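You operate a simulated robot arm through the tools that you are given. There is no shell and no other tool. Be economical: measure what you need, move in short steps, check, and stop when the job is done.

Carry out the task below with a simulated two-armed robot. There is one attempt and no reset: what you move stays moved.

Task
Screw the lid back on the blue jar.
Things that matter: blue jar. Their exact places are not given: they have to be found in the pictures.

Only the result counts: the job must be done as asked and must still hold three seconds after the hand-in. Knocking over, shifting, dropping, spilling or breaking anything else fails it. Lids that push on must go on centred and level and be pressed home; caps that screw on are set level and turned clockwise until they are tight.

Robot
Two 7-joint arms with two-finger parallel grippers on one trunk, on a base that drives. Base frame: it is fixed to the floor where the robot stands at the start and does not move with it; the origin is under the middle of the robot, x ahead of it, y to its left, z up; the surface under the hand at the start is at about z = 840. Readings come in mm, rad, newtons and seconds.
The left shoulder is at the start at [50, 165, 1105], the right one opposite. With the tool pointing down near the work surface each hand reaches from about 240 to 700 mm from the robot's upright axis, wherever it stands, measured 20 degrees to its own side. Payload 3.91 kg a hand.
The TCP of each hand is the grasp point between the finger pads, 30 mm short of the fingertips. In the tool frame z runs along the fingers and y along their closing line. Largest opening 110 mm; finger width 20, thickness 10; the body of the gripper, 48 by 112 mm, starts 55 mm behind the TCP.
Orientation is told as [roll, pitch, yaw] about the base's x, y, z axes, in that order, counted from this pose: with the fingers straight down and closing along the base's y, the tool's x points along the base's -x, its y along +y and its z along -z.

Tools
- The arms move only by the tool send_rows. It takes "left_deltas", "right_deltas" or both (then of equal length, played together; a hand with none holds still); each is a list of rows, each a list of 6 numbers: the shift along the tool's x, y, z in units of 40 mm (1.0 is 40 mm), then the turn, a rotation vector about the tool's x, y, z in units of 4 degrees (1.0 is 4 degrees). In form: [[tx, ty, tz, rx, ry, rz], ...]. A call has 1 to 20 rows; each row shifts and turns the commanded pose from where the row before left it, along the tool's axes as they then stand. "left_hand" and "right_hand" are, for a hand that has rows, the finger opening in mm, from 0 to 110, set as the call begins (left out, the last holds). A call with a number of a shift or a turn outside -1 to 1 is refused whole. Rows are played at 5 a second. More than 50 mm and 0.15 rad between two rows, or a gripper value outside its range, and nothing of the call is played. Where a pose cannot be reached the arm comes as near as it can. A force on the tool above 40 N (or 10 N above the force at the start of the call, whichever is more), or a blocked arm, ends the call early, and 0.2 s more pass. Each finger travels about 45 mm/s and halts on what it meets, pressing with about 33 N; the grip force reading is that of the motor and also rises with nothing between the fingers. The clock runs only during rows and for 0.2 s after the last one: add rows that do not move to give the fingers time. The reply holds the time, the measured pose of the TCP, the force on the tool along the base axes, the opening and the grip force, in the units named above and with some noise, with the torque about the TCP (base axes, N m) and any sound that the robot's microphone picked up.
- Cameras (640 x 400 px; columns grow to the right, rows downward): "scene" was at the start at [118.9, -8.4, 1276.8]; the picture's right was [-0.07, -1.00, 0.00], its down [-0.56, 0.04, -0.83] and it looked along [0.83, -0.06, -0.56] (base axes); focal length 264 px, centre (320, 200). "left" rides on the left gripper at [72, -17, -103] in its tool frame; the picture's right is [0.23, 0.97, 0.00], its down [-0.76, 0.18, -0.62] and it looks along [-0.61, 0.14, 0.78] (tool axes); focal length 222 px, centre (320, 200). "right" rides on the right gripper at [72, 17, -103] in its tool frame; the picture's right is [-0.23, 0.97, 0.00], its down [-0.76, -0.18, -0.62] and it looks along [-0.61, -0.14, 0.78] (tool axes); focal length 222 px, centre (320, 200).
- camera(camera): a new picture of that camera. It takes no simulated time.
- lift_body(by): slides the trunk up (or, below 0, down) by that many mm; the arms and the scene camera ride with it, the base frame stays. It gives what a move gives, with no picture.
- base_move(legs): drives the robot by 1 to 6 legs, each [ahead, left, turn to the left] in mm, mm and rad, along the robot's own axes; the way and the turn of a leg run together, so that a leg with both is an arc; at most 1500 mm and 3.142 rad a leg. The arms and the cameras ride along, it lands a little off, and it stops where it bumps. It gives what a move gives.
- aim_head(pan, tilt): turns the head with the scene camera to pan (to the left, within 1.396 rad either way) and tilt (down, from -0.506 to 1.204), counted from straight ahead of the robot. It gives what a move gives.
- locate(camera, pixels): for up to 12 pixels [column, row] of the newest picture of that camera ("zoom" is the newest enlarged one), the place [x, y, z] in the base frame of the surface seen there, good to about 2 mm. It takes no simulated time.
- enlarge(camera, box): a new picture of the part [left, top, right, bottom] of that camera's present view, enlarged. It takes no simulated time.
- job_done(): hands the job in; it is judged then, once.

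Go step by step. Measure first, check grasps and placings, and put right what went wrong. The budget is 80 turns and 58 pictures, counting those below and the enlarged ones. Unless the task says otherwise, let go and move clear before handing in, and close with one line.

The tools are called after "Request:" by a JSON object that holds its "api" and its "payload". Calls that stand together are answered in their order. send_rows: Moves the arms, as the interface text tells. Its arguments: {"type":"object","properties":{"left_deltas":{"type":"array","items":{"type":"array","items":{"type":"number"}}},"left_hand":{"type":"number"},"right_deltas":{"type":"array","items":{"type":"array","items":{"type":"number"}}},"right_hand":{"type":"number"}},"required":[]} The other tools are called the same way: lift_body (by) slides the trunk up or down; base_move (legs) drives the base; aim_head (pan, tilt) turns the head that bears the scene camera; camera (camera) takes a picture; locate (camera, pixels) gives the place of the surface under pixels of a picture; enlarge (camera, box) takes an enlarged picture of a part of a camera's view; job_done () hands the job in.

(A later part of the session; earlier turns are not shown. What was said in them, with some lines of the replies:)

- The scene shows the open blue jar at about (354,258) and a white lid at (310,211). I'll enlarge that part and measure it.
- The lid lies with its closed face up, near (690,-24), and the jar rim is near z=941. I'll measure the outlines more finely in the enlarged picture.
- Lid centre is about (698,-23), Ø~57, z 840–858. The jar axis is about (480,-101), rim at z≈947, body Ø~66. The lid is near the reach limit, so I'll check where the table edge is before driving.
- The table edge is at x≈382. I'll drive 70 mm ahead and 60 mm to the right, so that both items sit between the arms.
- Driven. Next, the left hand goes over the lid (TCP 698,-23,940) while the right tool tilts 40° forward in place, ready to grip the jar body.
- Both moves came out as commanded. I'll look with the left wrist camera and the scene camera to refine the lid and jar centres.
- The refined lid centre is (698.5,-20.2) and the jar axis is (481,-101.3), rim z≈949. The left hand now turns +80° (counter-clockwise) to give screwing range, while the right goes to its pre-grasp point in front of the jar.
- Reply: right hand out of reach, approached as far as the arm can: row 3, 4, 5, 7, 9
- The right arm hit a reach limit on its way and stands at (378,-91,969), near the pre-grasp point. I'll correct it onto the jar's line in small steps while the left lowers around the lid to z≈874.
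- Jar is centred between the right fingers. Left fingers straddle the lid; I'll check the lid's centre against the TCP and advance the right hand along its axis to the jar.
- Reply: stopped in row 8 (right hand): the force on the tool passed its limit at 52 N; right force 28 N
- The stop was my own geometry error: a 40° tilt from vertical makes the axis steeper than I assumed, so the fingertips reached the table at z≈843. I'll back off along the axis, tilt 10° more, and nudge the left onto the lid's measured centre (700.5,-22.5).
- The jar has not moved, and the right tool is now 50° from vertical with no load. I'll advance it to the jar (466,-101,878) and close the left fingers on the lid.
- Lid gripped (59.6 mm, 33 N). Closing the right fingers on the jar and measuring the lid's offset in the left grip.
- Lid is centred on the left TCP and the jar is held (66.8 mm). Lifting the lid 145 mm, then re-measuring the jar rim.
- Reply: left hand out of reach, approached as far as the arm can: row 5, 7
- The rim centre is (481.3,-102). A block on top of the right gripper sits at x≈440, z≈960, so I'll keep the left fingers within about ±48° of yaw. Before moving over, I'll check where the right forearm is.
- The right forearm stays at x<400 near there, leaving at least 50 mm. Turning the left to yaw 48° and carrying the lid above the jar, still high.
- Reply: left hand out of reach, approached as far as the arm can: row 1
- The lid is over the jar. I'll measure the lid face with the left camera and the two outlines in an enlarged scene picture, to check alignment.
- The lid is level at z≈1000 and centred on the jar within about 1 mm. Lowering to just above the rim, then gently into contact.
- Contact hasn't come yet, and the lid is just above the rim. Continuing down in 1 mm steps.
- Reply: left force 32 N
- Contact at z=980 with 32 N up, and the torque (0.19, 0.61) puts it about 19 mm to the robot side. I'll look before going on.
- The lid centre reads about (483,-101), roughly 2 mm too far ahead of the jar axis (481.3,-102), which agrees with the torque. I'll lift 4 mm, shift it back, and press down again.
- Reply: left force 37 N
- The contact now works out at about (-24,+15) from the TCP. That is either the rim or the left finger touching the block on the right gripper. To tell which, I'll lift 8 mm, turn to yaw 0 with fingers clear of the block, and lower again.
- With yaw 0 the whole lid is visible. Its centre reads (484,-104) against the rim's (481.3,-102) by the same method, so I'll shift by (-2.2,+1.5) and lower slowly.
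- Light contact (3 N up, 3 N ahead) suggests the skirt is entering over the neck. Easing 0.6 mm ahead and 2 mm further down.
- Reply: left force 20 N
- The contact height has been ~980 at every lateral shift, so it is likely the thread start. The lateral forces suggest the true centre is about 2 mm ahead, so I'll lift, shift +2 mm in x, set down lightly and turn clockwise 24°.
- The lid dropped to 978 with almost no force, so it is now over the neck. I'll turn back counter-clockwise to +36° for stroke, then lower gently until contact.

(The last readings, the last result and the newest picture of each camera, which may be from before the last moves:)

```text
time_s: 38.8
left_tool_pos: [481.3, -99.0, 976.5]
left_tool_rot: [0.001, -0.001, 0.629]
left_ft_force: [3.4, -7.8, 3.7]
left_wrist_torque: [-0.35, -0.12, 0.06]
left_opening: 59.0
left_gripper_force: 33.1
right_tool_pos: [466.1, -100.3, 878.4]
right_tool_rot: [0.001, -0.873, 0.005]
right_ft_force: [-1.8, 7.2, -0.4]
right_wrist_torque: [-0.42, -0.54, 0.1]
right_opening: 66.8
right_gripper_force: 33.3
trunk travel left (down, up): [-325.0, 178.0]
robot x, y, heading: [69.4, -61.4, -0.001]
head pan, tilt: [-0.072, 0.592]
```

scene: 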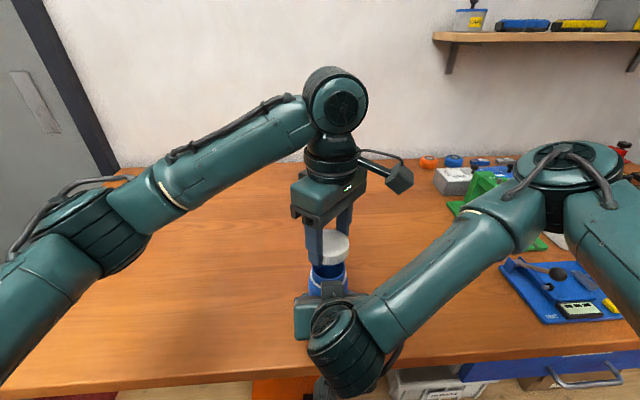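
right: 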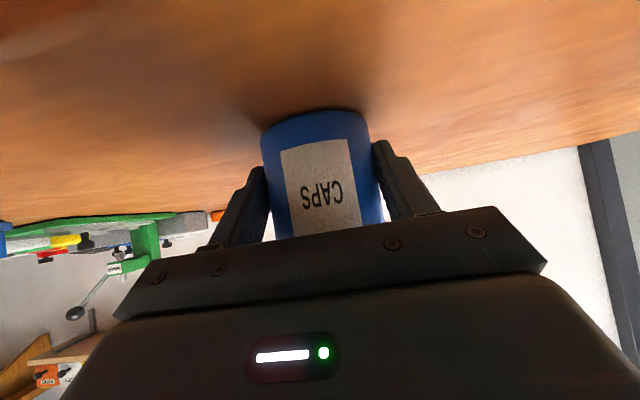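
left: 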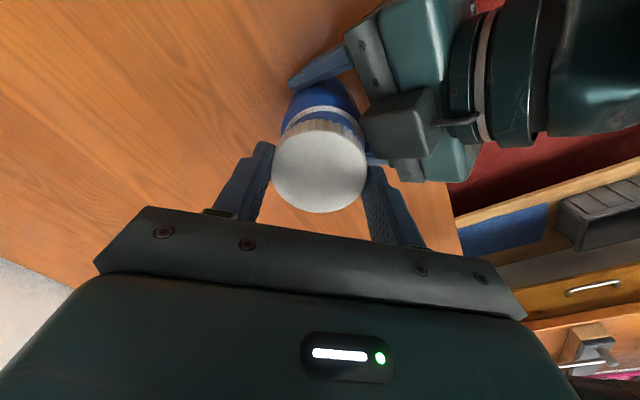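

Lateral force is -8 N in y, so the lid wants to go about 1 mm toward -y. Correcting that, then turning 72° clockwise with a slight downward feed.

Request:
{"api": "send_rows", "payload": {"left_deltas": [[0.005, -0.028, 0, 0, 0, 0], [0, 0, 0.02, 0, 0, 0], [0, 0, 0.003, 0, 0, 1], [0, 0, 0.003, 0, 0, 1], [0, 0, 0.003, 0, 0, 1], [0, 0, 0.003, 0, 0, 1], [0, 0, 0.003, 0, 0, 1], [0, 0, 0.003, 0, 0, 1], [0, 0, 0.003, 0, 0, 1], [0, 0, 0.003, 0, 0, 1], [0, 0, 0.003, 0, 0, 1], [0, 0, 0, 0, 0, 0]]}}

Request:
{"api": "send_rows", "payload": {"left_deltas": [[0, 0, 0.003, 0, 0, 1], [0, 0, 0.003, 0, 0, 1], [0, 0, 0.003, 0, 0, 1], [0, 0, 0.003, 0, 0, 1], [0, 0, 0.003, 0, 0, 1], [0, 0, 0.003, 0, 0, 1], [0, 0, 0.003, 0, 0, 1], [0, 0, 0.003, 0, 0, 1], [0, 0, 0.003, 0, 0, 1], [0, 0, 0, 0, 0, 0]]}}

Request:
{"api": "enlarge", "payload": {"camera": "scene", "box": [288, 225, 368, 295]}}

```text
time_s: 41.4
left_tool_pos: [481.7, -99.7, 973.4]
left_tool_rot: [-0.001, 0.001, 0.001]
left_ft_force: [1.6, -1.1, -0.3]
left_wrist_torque: [-0.06, -0.02, 0.01]
left_opening: 58.8
left_gripper_force: 33.2
right_tool_pos: [467.8, -101.3, 879.1]
right_tool_rot: [-0.001, -0.874, 0.004]
right_ft_force: [-0.4, 0.1, 0.7]
right_wrist_torque: [-0.16, -0.23, -0.06]
right_opening: 66.6
right_gripper_force: 33.4
trunk travel left (down, up): [-325.0, 178.0]
robot x, y, heading: [68.7, -60.1, 0.005]
head pan, tilt: [-0.072, 0.592]
```

```text
time_s: 43.6
left_tool_pos: [481.5, -100.6, 973.7]
left_tool_rot: [0.0, -0.001, -0.629]
left_ft_force: [0.6, 0.3, 0.5]
left_wrist_torque: [0.05, -0.03, 0.01]
left_opening: 59.2
left_gripper_force: 33.0
right_tool_pos: [467.0, -100.7, 878.2]
right_tool_rot: [0.0, -0.874, 0.003]
right_ft_force: [-0.2, 0.9, -0.7]
right_wrist_torque: [0.04, -0.14, 0.02]
right_opening: 66.7
right_gripper_force: 33.1
trunk travel left (down, up): [-325.0, 178.0]
robot x, y, heading: [70.6, -62.6, 0.0]
head pan, tilt: [-0.072, 0.592]
```

```text
5.71 times, centred on (328, 260) of scene
```

zoom: 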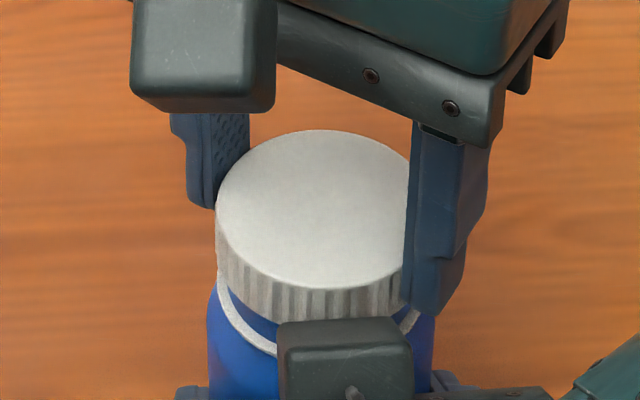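

No resistance at 973.6: the lid is freely over the neck and not yet on the thread. Turning back to +36°, then lowering in 1 mm steps until contact.

Request:
{"api": "send_rows", "payload": {"left_deltas": [[0, 0, 0, 0, 0, -1], [0, 0, 0, 0, 0, -1], [0, 0, 0, 0, 0, -1], [0, 0, 0, 0, 0, -1], [0, 0, 0, 0, 0, -1], [0, 0, 0, 0, 0, -1], [0, 0, 0, 0, 0, -1], [0, 0, 0, 0, 0, -1], [0, 0, 0, 0, 0, -1], [0, 0, 0, 0, 0, -1], [0, 0, 0, 0, 0, -1], [0, 0, 0, 0, 0, -1], [0, 0, 0, 0, 0, -1], [0, 0, 0, 0, 0, -1], [0, 0, 0, 0, 0, -1], [0, 0, 0, 0, 0, -1], [0, 0, 0, 0, 0, -1], [0, 0, 0, 0, 0, -1], [0, 0, 0, 0, 0, 0]]}}

Request:
{"api": "send_rows", "payload": {"left_deltas": [[0, 0, 0.02, 0, 0, 0], [0, 0, 0.02, 0, 0, 0], [0, 0, 0.02, 0, 0, 0], [0, 0, 0.02, 0, 0, 0], [0, 0, 0, 0, 0, 0]]}}

```text
time_s: 47.6
left_tool_pos: [481.3, -101.2, 974.0]
left_tool_rot: [0.0, 0.0, 0.628]
left_ft_force: [0.9, -0.2, 0.4]
left_wrist_torque: [0.03, -0.02, 0.0]
left_opening: 59.0
left_gripper_force: 32.8
right_tool_pos: [466.5, -100.4, 878.0]
right_tool_rot: [-0.001, -0.875, 0.003]
right_ft_force: [-1.1, -0.6, -0.3]
right_wrist_torque: [-0.01, -0.13, -0.01]
right_opening: 66.6
right_gripper_force: 33.4
trunk travel left (down, up): [-325.0, 178.0]
robot x, y, heading: [72.2, -57.0, -0.003]
head pan, tilt: [-0.072, 0.592]
```

```text
time_s: 48.8
left_tool_pos: [482.3, -101.4, 969.6]
left_tool_rot: [0.0, 0.0, 0.629]
left_ft_force: [0.4, 0.8, -0.5]
left_wrist_torque: [0.0, 0.01, 0.01]
left_opening: 59.5
left_gripper_force: 33.2
right_tool_pos: [467.1, -100.9, 878.7]
right_tool_rot: [0.0, -0.875, 0.003]
right_ft_force: [-0.6, 0.5, 0.0]
right_wrist_torque: [0.03, -0.06, 0.03]
right_opening: 66.7
right_gripper_force: 32.8
trunk travel left (down, up): [-325.0, 178.0]
robot x, y, heading: [67.6, -61.9, -0.004]
head pan, tilt: [-0.072, 0.592]
```

Still free at 969.6 and well centred. Continuing down.

Request:
{"api": "send_rows", "payload": {"left_deltas": [[0, 0, 0.02, 0, 0, 0], [0, 0, 0.02, 0, 0, 0], [0, 0, 0.02, 0, 0, 0], [0, 0, 0.02, 0, 0, 0], [0, 0, 0.02, 0, 0, 0], [0, 0, 0, 0, 0, 0]]}}

Request:
{"api": "enlarge", "payload": {"camera": "scene", "box": [288, 225, 368, 295]}}

```text
time_s: 50.2
left_tool_pos: [482.5, -101.6, 967.5]
left_tool_rot: [-0.004, 0.001, 0.627]
left_ft_force: [-1.0, 0.5, 19.1]
left_wrist_torque: [0.3, 0.2, -0.02]
left_opening: 59.0
left_gripper_force: 32.7
right_tool_pos: [467.7, -99.8, 878.0]
right_tool_rot: [0.0, -0.874, 0.002]
right_ft_force: [4.6, -0.2, -5.9]
right_wrist_torque: [-0.15, -0.49, 0.05]
right_opening: 66.5
right_gripper_force: 32.7
trunk travel left (down, up): [-325.0, 178.0]
robot x, y, heading: [68.7, -60.0, -0.0]
head pan, tilt: [-0.072, 0.592]
```

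```text
5.71 times, centred on (328, 260) of scene
```

zoom: 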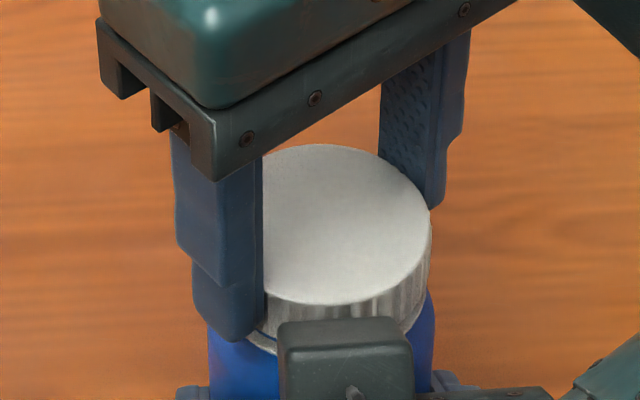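

Firm, near-central contact at 967.5 (19 N), with the lid just above the white ring. That is the thread, so I'll turn clockwise and watch the torque.

Request:
{"api": "send_rows", "payload": {"left_deltas": [[0, 0, 0, 0, 0, 1], [0, 0, 0, 0, 0, 1], [0, 0, 0, 0, 0, 1], [0, 0, 0, 0, 0, 1], [0, 0, 0, 0, 0, 1], [0, 0, 0, 0, 0, 1], [0, 0, 0, 0, 0, 1], [0, 0, 0, 0, 0, 1], [0, 0, 0, 0, 0, 1], [0, 0, 0, 0, 0, 1], [0, 0, 0, 0, 0, 0]]}}

Request:
{"api": "send_rows", "payload": {"left_deltas": [[0, 0, 0.003, 0, 0, 1], [0, 0, 0.003, 0, 0, 1], [0, 0, 0.003, 0, 0, 1], [0, 0, 0.003, 0, 0, 1], [0, 0, 0.003, 0, 0, 1], [0, 0, 0.003, 0, 0, 1], [0, 0, 0.003, 0, 0, 1], [0, 0, 0.003, 0, 0, 1], [0, 0, 0, 0, 0, 0]]}}

```text
time_s: 52.6
left_tool_pos: [481.0, -101.7, 966.4]
left_tool_rot: [-0.001, -0.001, -0.071]
left_ft_force: [-5.6, 4.6, 18.6]
left_wrist_torque: [0.01, 0.13, -0.04]
left_opening: 58.7
left_gripper_force: 33.3
right_tool_pos: [466.1, -100.3, 879.8]
right_tool_rot: [-0.001, -0.873, 0.004]
right_ft_force: [3.1, -2.8, -7.0]
right_wrist_torque: [0.48, 0.11, 0.04]
right_opening: 66.8
right_gripper_force: 33.5
trunk travel left (down, up): [-325.0, 178.0]
robot x, y, heading: [71.0, -58.9, -0.003]
head pan, tilt: [-0.072, 0.592]
```

```text
time_s: 54.6
left_tool_pos: [481.1, -100.3, 965.9]
left_tool_rot: [0.001, -0.001, -0.631]
left_ft_force: [-0.9, -1.8, 10.6]
left_wrist_torque: [-0.07, 0.03, 0.02]
left_opening: 58.7
left_gripper_force: 32.9
right_tool_pos: [466.8, -101.1, 878.7]
right_tool_rot: [-0.001, -0.875, 0.002]
right_ft_force: [-0.3, -0.5, -2.8]
right_wrist_torque: [-0.18, -0.06, -0.05]
right_opening: 66.7
right_gripper_force: 32.7
trunk travel left (down, up): [-325.0, 178.0]
robot x, y, heading: [64.4, -59.7, -0.003]
head pan, tilt: [-0.072, 0.592]
```

Turning kept the contact while z sank to 965.9 and the force eased, so the thread is engaging. Now I'll regrip: open slightly, turn back +80°, close, and check.

Request:
{"api": "send_rows", "payload": {"left_deltas": [[0, 0, 0, 0, 0, 0], [0, 0, 0, 0, 0, 0], [0, 0, 0, 0, 0, 0]], "left_hand": 74}}

Request:
{"api": "send_rows", "payload": {"left_deltas": [[0, 0, 0, 0, 0, -1], [0, 0, 0, 0, 0, -1], [0, 0, 0, 0, 0, -1], [0, 0, 0, 0, 0, -1], [0, 0, 0, 0, 0, -1], [0, 0, 0, 0, 0, -1], [0, 0, 0, 0, 0, -1], [0, 0, 0, 0, 0, -1], [0, 0, 0, 0, 0, -1], [0, 0, 0, 0, 0, -1], [0, 0, 0, 0, 0, -1], [0, 0, 0, 0, 0, -1], [0, 0, 0, 0, 0, -1], [0, 0, 0, 0, 0, -1], [0, 0, 0, 0, 0, -1], [0, 0, 0, 0, 0, -1], [0, 0, 0, 0, 0, -1], [0, 0, 0, 0, 0, -1], [0, 0, 0, 0, 0, -1], [0, 0, 0, 0, 0, -1]]}}

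Request:
{"api": "enlarge", "payload": {"camera": "scene", "box": [288, 225, 368, 295]}}

```text
time_s: 55.4
left_tool_pos: [482.3, -100.7, 965.7]
left_tool_rot: [-0.001, 0.001, -0.63]
left_ft_force: [0.0, 0.5, -0.5]
left_wrist_torque: [0.03, 0.0, 0.03]
left_opening: 73.9
left_gripper_force: 0.1
right_tool_pos: [467.5, -100.3, 878.9]
right_tool_rot: [0.0, -0.874, 0.003]
right_ft_force: [0.8, 1.1, 0.2]
right_wrist_torque: [0.02, -0.09, 0.02]
right_opening: 66.8
right_gripper_force: 33.5
trunk travel left (down, up): [-325.0, 178.0]
robot x, y, heading: [66.5, -54.5, 0.001]
head pan, tilt: [-0.072, 0.592]
```

```text
time_s: 59.6
left_tool_pos: [481.2, -100.3, 965.4]
left_tool_rot: [0.001, 0.001, 0.77]
left_ft_force: [-1.4, 0.0, 0.1]
left_wrist_torque: [0.0, 0.01, 0.01]
left_opening: 74.0
left_gripper_force: 0.1
right_tool_pos: [465.5, -100.5, 878.8]
right_tool_rot: [0.0, -0.874, 0.002]
right_ft_force: [1.0, 1.7, 4.2]
right_wrist_torque: [0.03, -0.29, 0.03]
right_opening: 66.6
right_gripper_force: 33.0
trunk travel left (down, up): [-325.0, 178.0]
robot x, y, heading: [68.2, -60.2, 0.002]
head pan, tilt: [-0.072, 0.592]
```

```text
5.71 times, centred on (328, 260) of scene
```

zoom: 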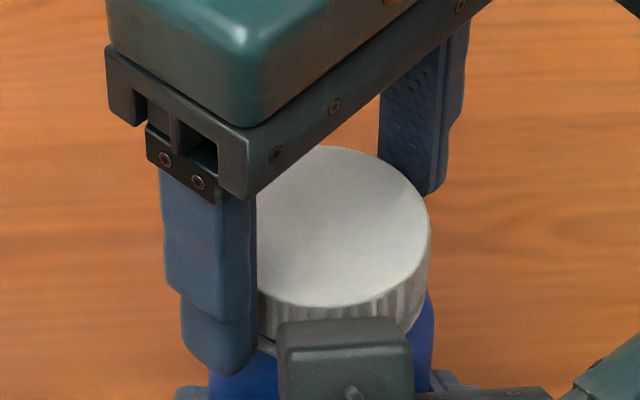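

The lid sits level on the jar. Closing and turning another 80° clockwise.

Request:
{"api": "send_rows", "payload": {"left_deltas": [[0, 0, 0, 0, 0, 0], [0, 0, 0, 0, 0, 0], [0, 0, 0, 0, 0, 0], [0, 0, 0.01, 0, 0, 0], [0, 0, 0.003, 0, 0, 1], [0, 0, 0.003, 0, 0, 1], [0, 0, 0.003, 0, 0, 1], [0, 0, 0.003, 0, 0, 1], [0, 0, 0.003, 0, 0, 1], [0, 0, 0.003, 0, 0, 1], [0, 0, 0.003, 0, 0, 1], [0, 0, 0.003, 0, 0, 1], [0, 0, 0.003, 0, 0, 1], [0, 0, 0.003, 0, 0, 1], [0, 0, 0, 0, 0, 0]], "left_hand": 40}}

Request:
{"api": "send_rows", "payload": {"left_deltas": [[0, 0, 0.003, 0, 0, 1], [0, 0, 0.003, 0, 0, 1], [0, 0, 0.003, 0, 0, 1], [0, 0, 0.003, 0, 0, 1], [0, 0, 0.003, 0, 0, 1], [0, 0, 0.003, 0, 0, 1], [0, 0, 0.003, 0, 0, 1], [0, 0, 0.003, 0, 0, 1], [0, 0, 0.003, 0, 0, 1], [0, 0, 0.003, 0, 0, 1], [0, 0, 0.003, 0, 0, 1], [0, 0, 0, 0, 0, 0]]}}

```text
time_s: 62.8
left_tool_pos: [480.9, -100.4, 963.6]
left_tool_rot: [0.0, 0.0, 0.069]
left_ft_force: [-1.8, -3.5, 6.9]
left_wrist_torque: [-0.08, 0.05, -0.03]
left_opening: 60.4
left_gripper_force: 32.5
right_tool_pos: [466.5, -100.8, 878.1]
right_tool_rot: [0.001, -0.875, 0.005]
right_ft_force: [1.4, 5.3, -0.1]
right_wrist_torque: [-0.07, -0.07, 0.14]
right_opening: 66.7
right_gripper_force: 33.0
trunk travel left (down, up): [-325.0, 178.0]
robot x, y, heading: [65.5, -57.0, -0.001]
head pan, tilt: [-0.072, 0.592]
```

```text
time_s: 65.4
left_tool_pos: [481.4, -100.9, 963.3]
left_tool_rot: [0.0, 0.0, -0.699]
left_ft_force: [-4.2, -0.9, 13.5]
left_wrist_torque: [-0.09, 0.13, -0.05]
left_opening: 60.3
left_gripper_force: 33.0
right_tool_pos: [466.4, -100.2, 878.2]
right_tool_rot: [0.0, -0.873, 0.004]
right_ft_force: [6.6, 2.6, -3.8]
right_wrist_torque: [0.09, 0.0, 0.05]
right_opening: 66.7
right_gripper_force: 32.6
trunk travel left (down, up): [-325.0, 178.0]
robot x, y, heading: [66.7, -61.7, -0.002]
head pan, tilt: [-0.072, 0.592]
```

z follows the turning (963.3) with modest force and no tightening yet. Another regrip cycle.

Request:
{"api": "send_rows", "payload": {"left_deltas": [[0, 0, 0, 0, 0, 0], [0, 0, 0, 0, 0, 0], [0, 0, 0, 0, 0, -1], [0, 0, 0, 0, 0, -1], [0, 0, 0, 0, 0, -1], [0, 0, 0, 0, 0, -1], [0, 0, 0, 0, 0, -1], [0, 0, 0, 0, 0, -1], [0, 0, 0, 0, 0, -1], [0, 0, 0, 0, 0, -1], [0, 0, 0, 0, 0, -1], [0, 0, 0, 0, 0, -1], [0, 0, 0, 0, 0, -1], [0, 0, 0, 0, 0, -1], [0, 0, 0, 0, 0, -1], [0, 0, 0, 0, 0, -1], [0, 0, 0, 0, 0, -1], [0, 0, 0, 0, 0, -1]], "left_hand": 74}}

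Request:
{"api": "send_rows", "payload": {"left_deltas": [[0, 0, 0, 0, 0, -1], [0, 0, 0, 0, 0, -1], [0, 0, 0, 0, 0, -1], [0, 0, 0, 0, 0, -1], [0, 0, 0, 0, 0, -1]]}}

Request:
{"api": "enlarge", "payload": {"camera": "scene", "box": [288, 225, 368, 295]}}

Request:
{"api": "send_rows", "payload": {"left_deltas": [[0, 0, 0, 0, 0, 0], [0, 0, 0, 0, 0, 0], [0, 0, 0, 0, 0, 0], [0, 0, 0, 0, 0, 0], [0, 0, 0.003, 0, 0, 1], [0, 0, 0.003, 0, 0, 1], [0, 0, 0.003, 0, 0, 1], [0, 0, 0.003, 0, 0, 1], [0, 0, 0.003, 0, 0, 1], [0, 0, 0.003, 0, 0, 1], [0, 0, 0.003, 0, 0, 1], [0, 0, 0.003, 0, 0, 1], [0, 0, 0.003, 0, 0, 1], [0, 0, 0.003, 0, 0, 1], [0, 0, 0, 0, 0, 0]], "left_hand": 40}}

Request:
{"api": "send_rows", "payload": {"left_deltas": [[0, 0, 0.003, 0, 0, 1], [0, 0, 0.003, 0, 0, 1], [0, 0, 0.003, 0, 0, 1], [0, 0, 0.003, 0, 0, 1], [0, 0, 0.003, 0, 0, 1], [0, 0, 0.003, 0, 0, 1], [0, 0, 0.003, 0, 0, 1], [0, 0, 0.003, 0, 0, 1], [0, 0, 0.003, 0, 0, 1], [0, 0, 0.003, 0, 0, 1], [0, 0, 0.003, 0, 0, 1], [0, 0, 0, 0, 0, 0]]}}

```text
time_s: 69.2
left_tool_pos: [481.3, -100.1, 963.5]
left_tool_rot: [-0.001, -0.002, 0.421]
left_ft_force: [0.0, -0.7, 0.7]
left_wrist_torque: [-0.01, 0.0, 0.02]
left_opening: 74.0
left_gripper_force: 0.0
right_tool_pos: [467.1, -100.6, 878.5]
right_tool_rot: [0.001, -0.874, 0.004]
right_ft_force: [-0.9, 0.9, 1.9]
right_wrist_torque: [0.03, -0.14, 0.09]
right_opening: 66.8
right_gripper_force: 33.4
trunk travel left (down, up): [-325.0, 178.0]
robot x, y, heading: [69.6, -60.1, 0.002]
head pan, tilt: [-0.072, 0.592]
```

```text
time_s: 70.4
left_tool_pos: [481.5, -101.0, 963.2]
left_tool_rot: [0.0, 0.001, 0.77]
left_ft_force: [0.4, -0.2, 0.1]
left_wrist_torque: [-0.01, -0.04, 0.0]
left_opening: 73.9
left_gripper_force: 0.0
right_tool_pos: [467.6, -101.4, 878.6]
right_tool_rot: [0.0, -0.875, 0.004]
right_ft_force: [-0.6, 1.8, 1.2]
right_wrist_torque: [0.08, -0.15, 0.05]
right_opening: 66.7
right_gripper_force: 32.5
trunk travel left (down, up): [-325.0, 178.0]
robot x, y, heading: [66.8, -58.0, -0.007]
head pan, tilt: [-0.072, 0.592]
```

```text
5.71 times, centred on (328, 260) of scene
```

zoom: 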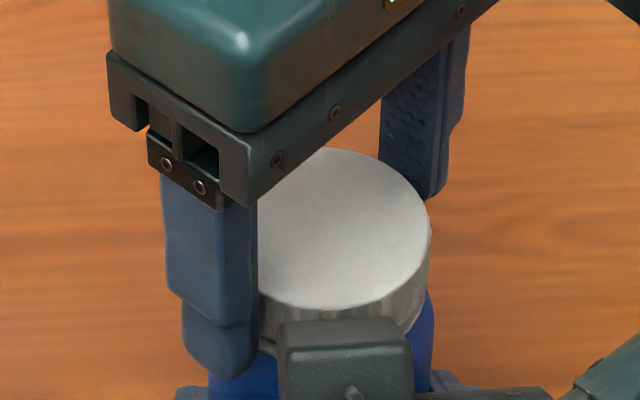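

```text
time_s: 73.6
left_tool_pos: [481.4, -101.1, 962.5]
left_tool_rot: [-0.003, 0.0, 0.068]
left_ft_force: [-7.5, -2.6, 13.3]
left_wrist_torque: [-0.07, 0.23, -0.05]
left_opening: 61.9
left_gripper_force: 33.0
right_tool_pos: [465.2, -101.9, 878.5]
right_tool_rot: [-0.001, -0.875, 0.004]
right_ft_force: [7.7, 4.6, -4.1]
right_wrist_torque: [0.01, 0.33, 0.16]
right_opening: 66.4
right_gripper_force: 33.2
trunk travel left (down, up): [-325.0, 178.0]
robot x, y, heading: [71.8, -60.0, 0.001]
head pan, tilt: [-0.072, 0.592]
```

```text
time_s: 76.2
left_tool_pos: [482.8, -100.2, 960.6]
left_tool_rot: [-0.001, 0.001, -0.7]
left_ft_force: [-3.3, 2.3, 15.5]
left_wrist_torque: [0.05, 0.1, 0.0]
left_opening: 61.7
left_gripper_force: 33.1
right_tool_pos: [467.1, -99.8, 878.9]
right_tool_rot: [0.0, -0.875, 0.002]
right_ft_force: [4.1, 1.3, -3.7]
right_wrist_torque: [0.34, -0.05, 0.11]
right_opening: 66.6
right_gripper_force: 32.5
trunk travel left (down, up): [-325.0, 178.0]
robot x, y, heading: [69.1, -66.8, -0.001]
head pan, tilt: [-0.072, 0.592]
```

The opening has grown to 61.7 mm and the tips are at ~931, level with the white ring, so the grip may partly be on the ring. I'll check the lid height.

Request:
{"api": "enlarge", "payload": {"camera": "scene", "box": [288, 225, 368, 295]}}

Request:
{"api": "locate", "payload": {"camera": "zoom", "pixels": [[320, 160], [320, 200], [320, 240], [320, 280], [290, 230], [350, 230], [250, 200], [320, 305], [240, 290], [235, 310], [230, 320], [228, 330]]}}

```text
5.71 times, centred on (328, 260) of scene
```

zoom: 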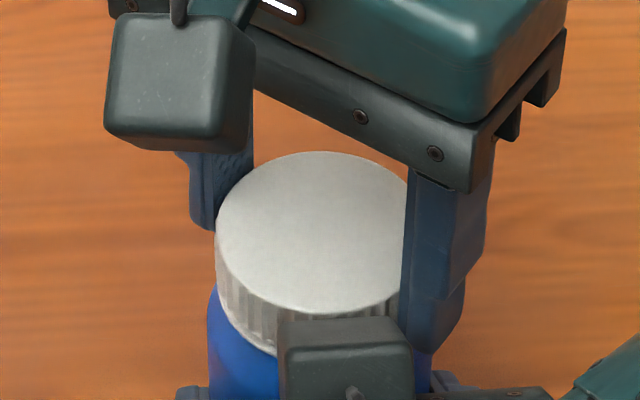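

```text
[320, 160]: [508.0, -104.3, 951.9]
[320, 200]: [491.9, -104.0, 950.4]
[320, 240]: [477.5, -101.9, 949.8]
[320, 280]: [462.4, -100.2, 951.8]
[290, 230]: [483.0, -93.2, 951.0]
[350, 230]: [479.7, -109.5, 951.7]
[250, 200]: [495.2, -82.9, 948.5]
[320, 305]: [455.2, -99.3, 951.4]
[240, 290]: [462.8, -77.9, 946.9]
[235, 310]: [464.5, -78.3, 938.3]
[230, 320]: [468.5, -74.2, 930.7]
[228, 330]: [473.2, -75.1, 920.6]
```

Lid top is level at ~951, and its bottom is nearly at the ring. I'll regrip 6 mm higher, so only the lid is held, and turn while watching the torque.

Request:
{"api": "send_rows", "payload": {"left_deltas": [[0, 0, 0, 0, 0, 0], [0, 0, 0, 0, 0, 0], [0, 0, -0.08, 0, 0, -1], [0, 0, -0.08, 0, 0, -1], [0, 0, 0, 0, 0, -1], [0, 0, 0, 0, 0, -1], [0, 0, 0, 0, 0, -1], [0, 0, 0, 0, 0, -1], [0, 0, 0, 0, 0, -1], [0, 0, 0, 0, 0, -1], [0, 0, 0, 0, 0, -1], [0, 0, 0, 0, 0, -1], [0, 0, 0, 0, 0, -1], [0, 0, 0, 0, 0, -1], [0, 0, 0, 0, 0, -1], [0, 0, 0, 0, 0, -1], [0, 0, 0, 0, 0, -1], [0, 0, 0, 0, 0, -1], [0, 0, 0, 0, 0, -1], [0, 0, 0, 0, 0, -1]], "left_hand": 74}}

Request:
{"api": "send_rows", "payload": {"left_deltas": [[0, 0, 0, 0, 0, -1], [0, 0, 0, 0, 0, -1], [0, 0, 0, 0, 0, 0], [0, 0, 0, 0, 0, 0]]}}

Request:
{"api": "send_rows", "payload": {"left_deltas": [[0, 0, 0, 0, 0, 0], [0, 0, 0, 0, 0, 0], [0, 0, 0, 0, 0, 0], [0, 0, 0, 0, 0, 0], [0, 0, 0.003, 0, 0, 1], [0, 0, 0.003, 0, 0, 1], [0, 0, 0.003, 0, 0, 1], [0, 0, 0.003, 0, 0, 1], [0, 0, 0.003, 0, 0, 1], [0, 0, 0.003, 0, 0, 1]], "left_hand": 40}}

```text
time_s: 80.4
left_tool_pos: [481.4, -100.3, 968.5]
left_tool_rot: [0.0, -0.001, 0.56]
left_ft_force: [-0.4, 0.7, 0.8]
left_wrist_torque: [-0.01, -0.02, 0.0]
left_opening: 74.0
left_gripper_force: 0.1
right_tool_pos: [466.6, -101.8, 877.9]
right_tool_rot: [0.001, -0.875, 0.004]
right_ft_force: [0.5, 0.4, 2.8]
right_wrist_torque: [0.06, -0.14, 0.02]
right_opening: 66.6
right_gripper_force: 33.0
trunk travel left (down, up): [-325.0, 178.0]
robot x, y, heading: [71.3, -61.3, -0.001]
head pan, tilt: [-0.072, 0.592]
```

```text
time_s: 81.4
left_tool_pos: [480.2, -100.6, 968.0]
left_tool_rot: [0.0, 0.0, 0.699]
left_ft_force: [-0.7, -0.1, 0.3]
left_wrist_torque: [-0.01, 0.03, 0.0]
left_opening: 74.1
left_gripper_force: 0.0
right_tool_pos: [466.1, -99.4, 878.4]
right_tool_rot: [0.0, -0.875, 0.004]
right_ft_force: [-0.4, -0.2, 2.7]
right_wrist_torque: [0.04, -0.12, 0.08]
right_opening: 66.4
right_gripper_force: 33.2
trunk travel left (down, up): [-325.0, 178.0]
robot x, y, heading: [66.6, -61.8, 0.001]
head pan, tilt: [-0.072, 0.592]
```

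```text
time_s: 83.6
left_tool_pos: [481.5, -100.1, 967.5]
left_tool_rot: [0.001, 0.0, 0.277]
left_ft_force: [-0.3, -6.9, 2.5]
left_wrist_torque: [-0.3, -0.06, -0.01]
left_opening: 59.0
left_gripper_force: 32.7
right_tool_pos: [466.0, -101.0, 878.2]
right_tool_rot: [-0.001, -0.875, 0.003]
right_ft_force: [-0.1, 8.5, 0.3]
right_wrist_torque: [-0.43, 0.05, 0.09]
right_opening: 66.6
right_gripper_force: 33.1
trunk travel left (down, up): [-325.0, 178.0]
robot x, y, heading: [67.8, -64.3, 0.003]
head pan, tilt: [-0.072, 0.592]
```

The opening is 59.0 again, so the lid itself is held. Continuing clockwise to -46° with slight downward feed.

Request:
{"api": "send_rows", "payload": {"left_deltas": [[0, 0, 0.015, 0, 0, 1], [0, 0, 0.005, 0, 0, 1], [0, 0, 0.004, 0, 0, 1], [0, 0, 0.004, 0, 0, 1], [0, 0, 0.004, 0, 0, 1], [0, 0, 0.004, 0, 0, 1], [0, 0, 0.004, 0, 0, 1], [0, 0, 0.004, 0, 0, 1]]}}

Request:
{"api": "send_rows", "payload": {"left_deltas": [[0, 0, 0.004, 0, 0, 1], [0, 0, 0.004, 0, 0, 1], [0, 0, 0.004, 0, 0, 1], [0, 0, 0.004, 0, 0, 1], [0, 0, 0.004, 0, 0, 1], [0, 0, 0.004, 0, 0, 1], [0, 0, 0.004, 0, 0, 1]]}}

```text
time_s: 85.4
left_tool_pos: [481.7, -101.7, 964.4]
left_tool_rot: [-0.003, -0.001, -0.28]
left_ft_force: [2.7, -11.3, 12.3]
left_wrist_torque: [-0.17, 0.0, 1.14]
left_opening: 60.8
left_gripper_force: 32.9
right_tool_pos: [466.4, -99.6, 878.8]
right_tool_rot: [0.0, -0.874, 0.003]
right_ft_force: [1.3, 9.3, -1.5]
right_wrist_torque: [-0.59, -0.24, -1.11]
right_opening: 62.6
right_gripper_force: 33.3
trunk travel left (down, up): [-325.0, 178.0]
robot x, y, heading: [66.4, -56.1, 0.001]
head pan, tilt: [-0.072, 0.592]
```

```text
time_s: 87.0
left_tool_pos: [481.4, -102.0, 964.2]
left_tool_rot: [0.0, -0.002, -0.767]
left_ft_force: [1.1, -10.2, 5.9]
left_wrist_torque: [-0.26, 0.1, 1.66]
left_opening: 59.3
left_gripper_force: 32.0
right_tool_pos: [466.5, -101.0, 879.0]
right_tool_rot: [-0.001, -0.874, 0.002]
right_ft_force: [0.7, 9.4, 1.6]
right_wrist_torque: [-0.41, -0.17, -1.56]
right_opening: 63.4
right_gripper_force: 32.9
trunk travel left (down, up): [-325.0, 178.0]
robot x, y, heading: [69.0, -57.1, 0.004]
head pan, tilt: [-0.072, 0.592]
```

The reaction torque climbed to 1.14 and then 1.66 N m, so the lid has tightened. I'll look at it before one confirming turn.

Request:
{"api": "enlarge", "payload": {"camera": "scene", "box": [288, 225, 368, 295]}}

Request:
{"api": "camera", "payload": {"camera": "right"}}

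```text
5.71 times, centred on (328, 260) of scene
```

zoom: 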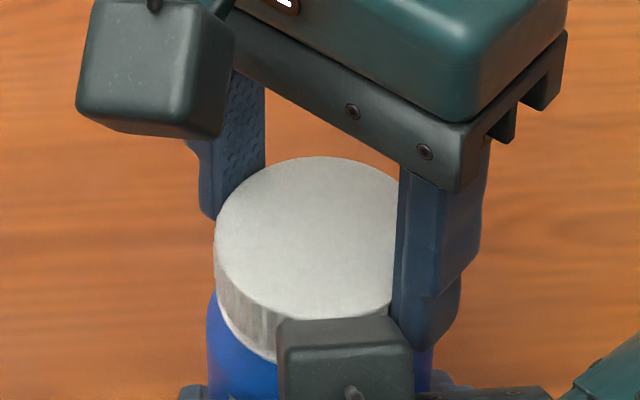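

```text
23 pictures are left
```

right: 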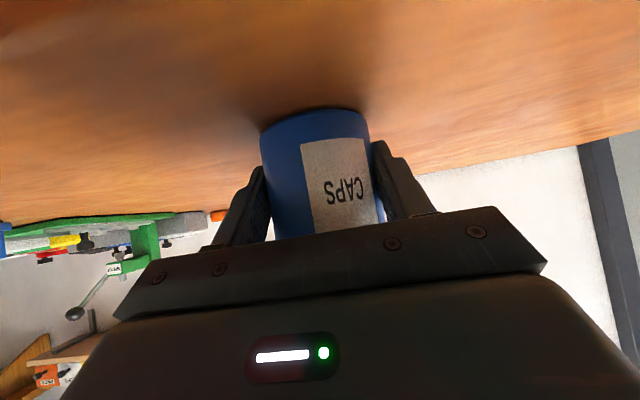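

The jar itself has turned a little in the right grip (label moved from col ~325 to ~340), meaning the lid takes real torque. I'll regrip and turn once more to confirm it is tight.

Request:
{"api": "locate", "payload": {"camera": "zoom", "pixels": [[320, 165], [320, 240], [320, 300], [250, 210], [360, 230], [240, 315], [237, 330]]}}

Request:
{"api": "send_rows", "payload": {"left_deltas": [[0, 0, 0, 0, 0, 0], [0, 0, 0, 0, 0, 0], [0, 0, 0, 0, 0, -1], [0, 0, 0, 0, 0, -1], [0, 0, 0, 0, 0, -1], [0, 0, 0, 0, 0, -1], [0, 0, 0, 0, 0, -1], [0, 0, 0, 0, 0, -1], [0, 0, 0, 0, 0, -1], [0, 0, 0, 0, 0, -1], [0, 0, 0, 0, 0, -1], [0, 0, 0, 0, 0, -1], [0, 0, 0, 0, 0, -1], [0, 0, 0, 0, 0, -1], [0, 0, 0, 0, 0, -1], [0, 0, 0, 0, 0, -1], [0, 0, 0, 0, 0, -1], [0, 0, 0, 0, 0, -1], [0, 0, 0, 0, 0, -1], [0, 0, 0, 0, 0, -1]], "left_hand": 74}}

Request:
{"api": "send_rows", "payload": {"left_deltas": [[0, 0, 0, 0, 0, 0], [0, 0, 0, 0, 0, 0], [0, 0, 0, 0, 0, 0], [0, 0, 0, 0, 0, 0], [0, 0, 0.005, 0, 0, 1], [0, 0, 0.005, 0, 0, 1], [0, 0, 0.003, 0, 0, 1]], "left_hand": 40}}

Request:
{"api": "send_rows", "payload": {"left_deltas": [[0, 0, 0, 0, 0, 1], [0, 0, 0, 0, 0, 1], [0, 0, 0, 0, 0, 1]]}}

Request:
{"api": "camera", "payload": {"camera": "right"}}

```text
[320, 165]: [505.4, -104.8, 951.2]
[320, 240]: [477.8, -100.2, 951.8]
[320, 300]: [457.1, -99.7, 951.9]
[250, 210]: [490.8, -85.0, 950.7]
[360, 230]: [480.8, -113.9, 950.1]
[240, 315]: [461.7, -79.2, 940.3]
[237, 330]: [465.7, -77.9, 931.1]
```

```text
time_s: 91.2
left_tool_pos: [482.0, -100.3, 963.3]
left_tool_rot: [0.0, -0.001, 0.49]
left_ft_force: [1.3, -0.1, 0.7]
left_wrist_torque: [-0.02, 0.0, 0.02]
left_opening: 74.1
left_gripper_force: 0.1
right_tool_pos: [465.8, -101.2, 878.9]
right_tool_rot: [0.001, -0.874, 0.004]
right_ft_force: [-2.1, -1.2, 4.2]
right_wrist_torque: [-0.15, -0.15, -0.04]
right_opening: 63.2
right_gripper_force: 33.2
trunk travel left (down, up): [-325.0, 178.0]
robot x, y, heading: [67.5, -60.5, 0.001]
head pan, tilt: [-0.072, 0.592]
```

```text
time_s: 92.8
left_tool_pos: [481.6, -100.6, 963.6]
left_tool_rot: [0.0, 0.003, 0.279]
left_ft_force: [4.4, -3.3, 1.6]
left_wrist_torque: [0.11, 0.03, 1.14]
left_opening: 60.6
left_gripper_force: 32.6
right_tool_pos: [466.9, -101.1, 878.9]
right_tool_rot: [-0.001, -0.875, 0.003]
right_ft_force: [-1.8, -0.1, 4.7]
right_wrist_torque: [-0.17, -0.4, -1.02]
right_opening: 62.9
right_gripper_force: 33.1
trunk travel left (down, up): [-325.0, 178.0]
robot x, y, heading: [71.5, -57.0, -0.0]
head pan, tilt: [-0.072, 0.592]
```

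```text
time_s: 93.6
left_tool_pos: [480.8, -101.0, 962.9]
left_tool_rot: [0.001, 0.001, 0.069]
left_ft_force: [2.3, -4.3, 1.2]
left_wrist_torque: [-0.14, -0.06, 0.65]
left_opening: 60.7
left_gripper_force: 33.4
right_tool_pos: [467.9, -101.2, 878.6]
right_tool_rot: [0.0, -0.875, 0.004]
right_ft_force: [-2.1, 1.7, 3.5]
right_wrist_torque: [-0.42, -0.24, -0.64]
right_opening: 62.9
right_gripper_force: 33.1
trunk travel left (down, up): [-325.0, 178.0]
robot x, y, heading: [69.3, -57.2, 0.002]
head pan, tilt: [-0.072, 0.592]
```

```text
22 pictures are left
```

right: 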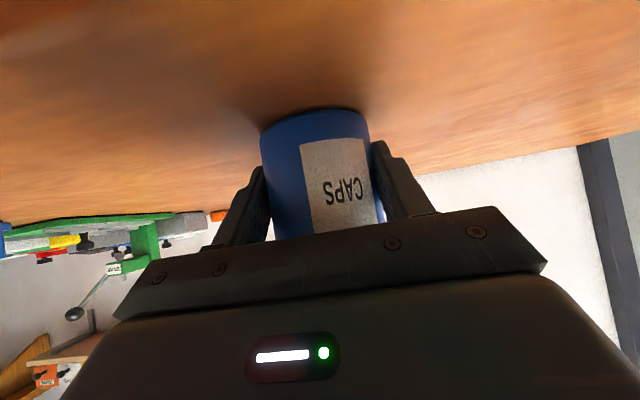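

Torque appears at once, but the opening is 60.6 with tips at ~933, so the fingers may also be pinching the ring, which is part of the jar. I'll regrip higher (TCP ≈969, lid only) and turn with no downward feed, for a clean test.

Request:
{"api": "send_rows", "payload": {"left_deltas": [[0, 0, 0, 0, 0, 0], [0, 0, 0, 0, 0, 0], [0, 0, -0.07, 0, 0, -1], [0, 0, -0.07, 0, 0, -1], [0, 0, 0, 0, 0, -1], [0, 0, 0, 0, 0, -1], [0, 0, 0, 0, 0, -1], [0, 0, 0, 0, 0, -1], [0, 0, 0, 0, 0, -1], [0, 0, 0, 0, 0, -1], [0, 0, 0, 0, 0, -1], [0, 0, 0, 0, 0, 0]], "left_hand": 74}}

Request:
{"api": "send_rows", "payload": {"left_deltas": [[0, 0, 0, 0, 0, 0], [0, 0, 0, 0, 0, 0], [0, 0, 0, 0, 0, 0], [0, 0, 0, 0, 0, 0], [0, 0, 0, 0, 0, 1], [0, 0, 0, 0, 0, 1], [0, 0, 0, 0, 0, 1], [0, 0, 0, 0, 0, 1]], "left_hand": 40}}

Request:
{"api": "send_rows", "payload": {"left_deltas": [[0, 0, 0, 0, 0, 1], [0, 0, 0, 0, 0, 1], [0, 0, 0, 0, 0, 1], [0, 0, 0, 0, 0, 1], [0, 0, 0, 0, 0, 1]]}}

```text
time_s: 96.2
left_tool_pos: [481.3, -99.3, 967.9]
left_tool_rot: [0.0, 0.0, 0.7]
left_ft_force: [-0.7, -0.2, 0.3]
left_wrist_torque: [-0.01, 0.01, -0.01]
left_opening: 74.2
left_gripper_force: 0.1
right_tool_pos: [467.5, -100.1, 877.9]
right_tool_rot: [0.001, -0.874, 0.004]
right_ft_force: [0.3, -0.4, 3.7]
right_wrist_torque: [-0.08, -0.14, -0.05]
right_opening: 62.8
right_gripper_force: 33.3
trunk travel left (down, up): [-325.0, 178.0]
robot x, y, heading: [67.6, -61.8, -0.002]
head pan, tilt: [-0.072, 0.592]
```

```text
time_s: 98.0
left_tool_pos: [482.0, -100.3, 967.8]
left_tool_rot: [-0.003, -0.003, 0.423]
left_ft_force: [8.3, 1.3, -0.1]
left_wrist_torque: [0.09, -0.19, 1.67]
left_opening: 59.3
left_gripper_force: 32.7
right_tool_pos: [466.7, -100.1, 879.0]
right_tool_rot: [0.001, -0.872, 0.004]
right_ft_force: [-6.4, -3.1, 6.0]
right_wrist_torque: [-0.21, -0.64, -1.56]
right_opening: 64.3
right_gripper_force: 32.8
trunk travel left (down, up): [-325.0, 178.0]
robot x, y, heading: [69.9, -59.0, 0.002]
head pan, tilt: [-0.072, 0.592]
```

```text
time_s: 99.2
left_tool_pos: [482.6, -102.0, 968.0]
left_tool_rot: [-0.001, -0.001, 0.071]
left_ft_force: [14.3, 4.5, 2.5]
left_wrist_torque: [0.33, -0.33, 0.82]
left_opening: 58.5
left_gripper_force: 32.8
right_tool_pos: [465.4, -100.6, 878.8]
right_tool_rot: [-0.001, -0.872, 0.006]
right_ft_force: [-13.8, -7.6, 2.4]
right_wrist_torque: [0.03, -0.77, -0.81]
right_opening: 67.6
right_gripper_force: 29.9
trunk travel left (down, up): [-325.0, 178.0]
robot x, y, heading: [66.1, -62.6, 0.001]
head pan, tilt: [-0.072, 0.592]
```

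Holding the lid alone, with no downward push, the torque reached 1.67 N m within 16° and the jar slipped in the right grip. The cap is tight. Releasing the left and lifting clear.

Request:
{"api": "send_rows", "payload": {"left_deltas": [[0, 0, 0, 0, 0, 0], [0, 0, 0, 0, 0, 0], [0, 0, 0, 0, 0, 0], [0, 0, -0.3, 0, 0, 0], [0, 0, -0.5, 0, 0, 0], [0, 0, -0.5, 0, 0, 0], [0, 0, -0.5, 0, 0, 0], [0, 0, -0.5, 0, 0, 0], [0, 0, -0.5, 0, 0, 0], [0, 0, 0, 0, 0, 0]], "left_hand": 90}}

Request:
{"api": "send_rows", "payload": {"right_deltas": [[0, 0, 0, 0, 0, 0], [0, 0, 0, 0, 0, 0], [0, 0, 0, 0, 0, 0], [0, 0, 0, 0, 0, 0]], "right_hand": 110}}

Request:
{"api": "camera", "payload": {"camera": "right"}}

Request:
{"api": "enlarge", "payload": {"camera": "scene", "box": [278, 225, 378, 315]}}

```text
time_s: 101.4
left_tool_pos: [480.7, -99.8, 1081.4]
left_tool_rot: [0.001, 0.001, 0.071]
left_ft_force: [-0.3, 0.0, 0.3]
left_wrist_torque: [0.03, 0.0, -0.01]
left_opening: 90.0
left_gripper_force: 0.1
right_tool_pos: [466.9, -101.2, 878.1]
right_tool_rot: [0.001, -0.872, 0.003]
right_ft_force: [0.0, 0.1, -2.4]
right_wrist_torque: [0.02, 0.04, -0.03]
right_opening: 67.2
right_gripper_force: 32.8
trunk travel left (down, up): [-325.0, 178.0]
robot x, y, heading: [68.9, -58.7, 0.003]
head pan, tilt: [-0.072, 0.592]
```

```text
time_s: 102.4
left_tool_pos: [481.5, -99.6, 1080.9]
left_tool_rot: [0.001, -0.002, 0.07]
left_ft_force: [-0.6, 0.0, -0.4]
left_wrist_torque: [-0.03, 0.0, -0.02]
left_opening: 89.9
left_gripper_force: 0.1
right_tool_pos: [466.2, -101.0, 877.9]
right_tool_rot: [0.001, -0.876, 0.006]
right_ft_force: [1.4, 0.5, -0.2]
right_wrist_torque: [0.04, 0.05, -0.03]
right_opening: 109.8
right_gripper_force: 0.0
trunk travel left (down, up): [-325.0, 178.0]
robot x, y, heading: [69.2, -62.9, 0.002]
head pan, tilt: [-0.072, 0.592]
```

```text
21 pictures are left
```

right: 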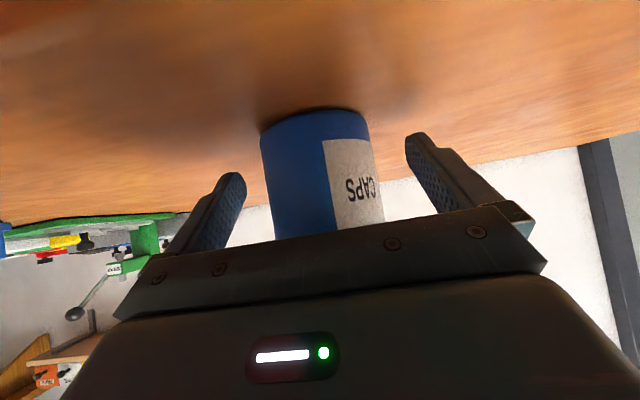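

```text
4.44 times, centred on (328, 270) of scene
```

zoom: 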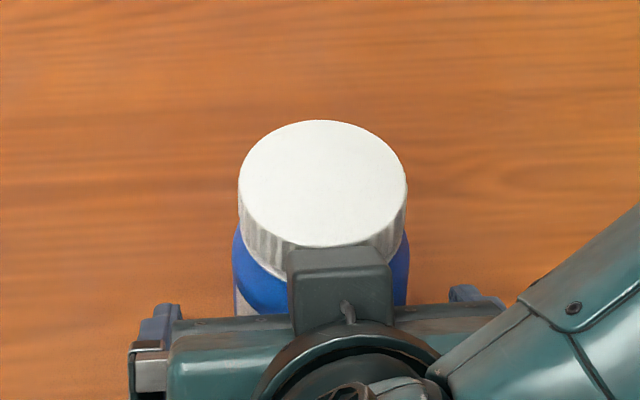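

Both hands are off, the jar stands upright and the lid is level. Backing the right hand straight out along its axis.

Request:
{"api": "send_rows", "payload": {"right_deltas": [[0, 0, -0.2, 0, 0, 0], [0, 0, -0.25, 0, 0, 0], [0, 0, -0.3, 0, 0, 0], [0, 0, -0.3, 0, 0, 0], [0, 0, -0.3, 0, 0, 0], [0, 0, -0.3, 0, 0, 0], [0, 0, -0.3, 0, 0, 0], [0, 0, 0, 0, 0, 0]]}}

Request:
{"api": "camera", "payload": {"camera": "scene"}}

Request:
{"api": "enlarge", "payload": {"camera": "scene", "box": [278, 235, 378, 325]}}

```text
time_s: 104.2
left_tool_pos: [480.6, -100.6, 1080.3]
left_tool_rot: [0.001, -0.001, 0.071]
left_ft_force: [0.2, 0.5, 0.3]
left_wrist_torque: [0.04, 0.01, -0.02]
left_opening: 89.8
left_gripper_force: 0.1
right_tool_pos: [407.0, -101.4, 928.5]
right_tool_rot: [-0.002, -0.874, 0.004]
right_ft_force: [0.0, 0.2, 1.0]
right_wrist_torque: [-0.01, -0.03, 0.0]
right_opening: 110.3
right_gripper_force: 0.1
trunk travel left (down, up): [-325.0, 178.0]
robot x, y, heading: [67.9, -60.4, 0.002]
head pan, tilt: [-0.072, 0.592]
```

```text
19 pictures are left
```

scene: 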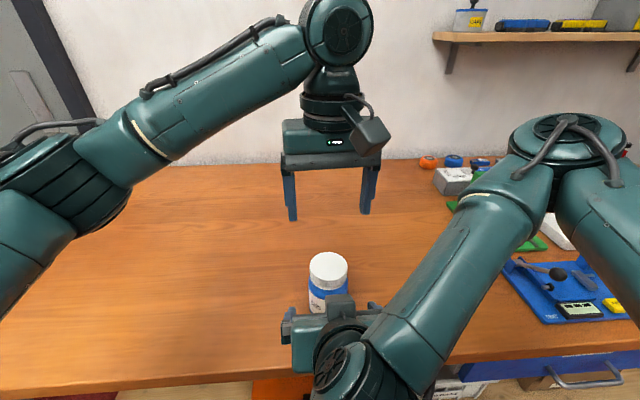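

```text
4.44 times, centred on (328, 280) of scene
```

zoom: 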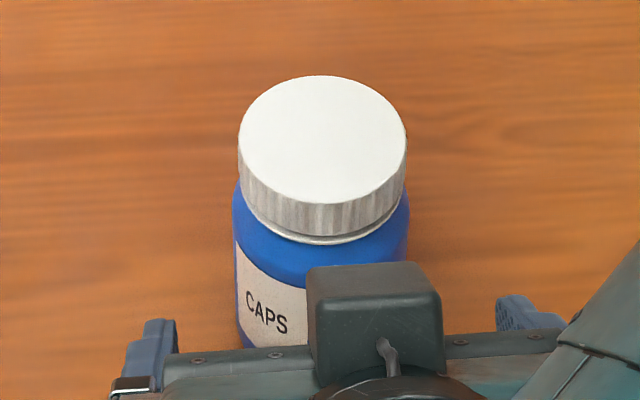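

The jar is free, with the lid sitting level just above the ring. Measuring the lid top for level, as a last check.

Request:
{"api": "locate", "payload": {"camera": "zoom", "pixels": [[322, 82], [322, 140], [322, 195], [247, 140], [398, 140], [322, 215], [322, 230], [322, 240], [322, 246]]}}

Request:
{"api": "send_rows", "payload": {"right_deltas": [[0, 0, -0.3, 0, 0, 0], [0, 0, -0.3, 0, 0, 0], [-0.3, 0, 0, 0, 0, 0], [-0.3, 0, 0, 0, 0, 0]]}}

```text
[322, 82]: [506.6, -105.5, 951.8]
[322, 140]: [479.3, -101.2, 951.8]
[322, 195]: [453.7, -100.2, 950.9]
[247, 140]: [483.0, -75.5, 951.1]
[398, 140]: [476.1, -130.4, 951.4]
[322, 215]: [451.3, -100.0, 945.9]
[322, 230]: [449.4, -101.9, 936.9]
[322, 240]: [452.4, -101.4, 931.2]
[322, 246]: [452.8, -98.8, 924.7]
```

```text
time_s: 105.2
left_tool_pos: [480.5, -100.5, 1080.9]
left_tool_rot: [0.0, 0.0, 0.069]
left_ft_force: [-0.5, -1.1, -0.9]
left_wrist_torque: [0.02, 0.01, 0.01]
left_opening: 90.0
left_gripper_force: 0.0
right_tool_pos: [403.7, -102.4, 961.3]
right_tool_rot: [0.0, -0.874, 0.002]
right_ft_force: [-1.3, 0.0, 0.0]
right_wrist_torque: [0.01, 0.01, -0.03]
right_opening: 110.0
right_gripper_force: 0.1
trunk travel left (down, up): [-325.0, 178.0]
robot x, y, heading: [70.3, -58.3, -0.003]
head pan, tilt: [-0.072, 0.592]
```

The lid top is level at 951–952 across its face, centred, and torqued tight. Both hands are clear, so I'm handing in.

Request:
{"api": "job_done", "payload": {}}

```text
The job is handed in.
```

The lid is screwed back on the blue jar: level, centred and turned clockwise to about 1.7 N m, with both hands clear and the job handed in.
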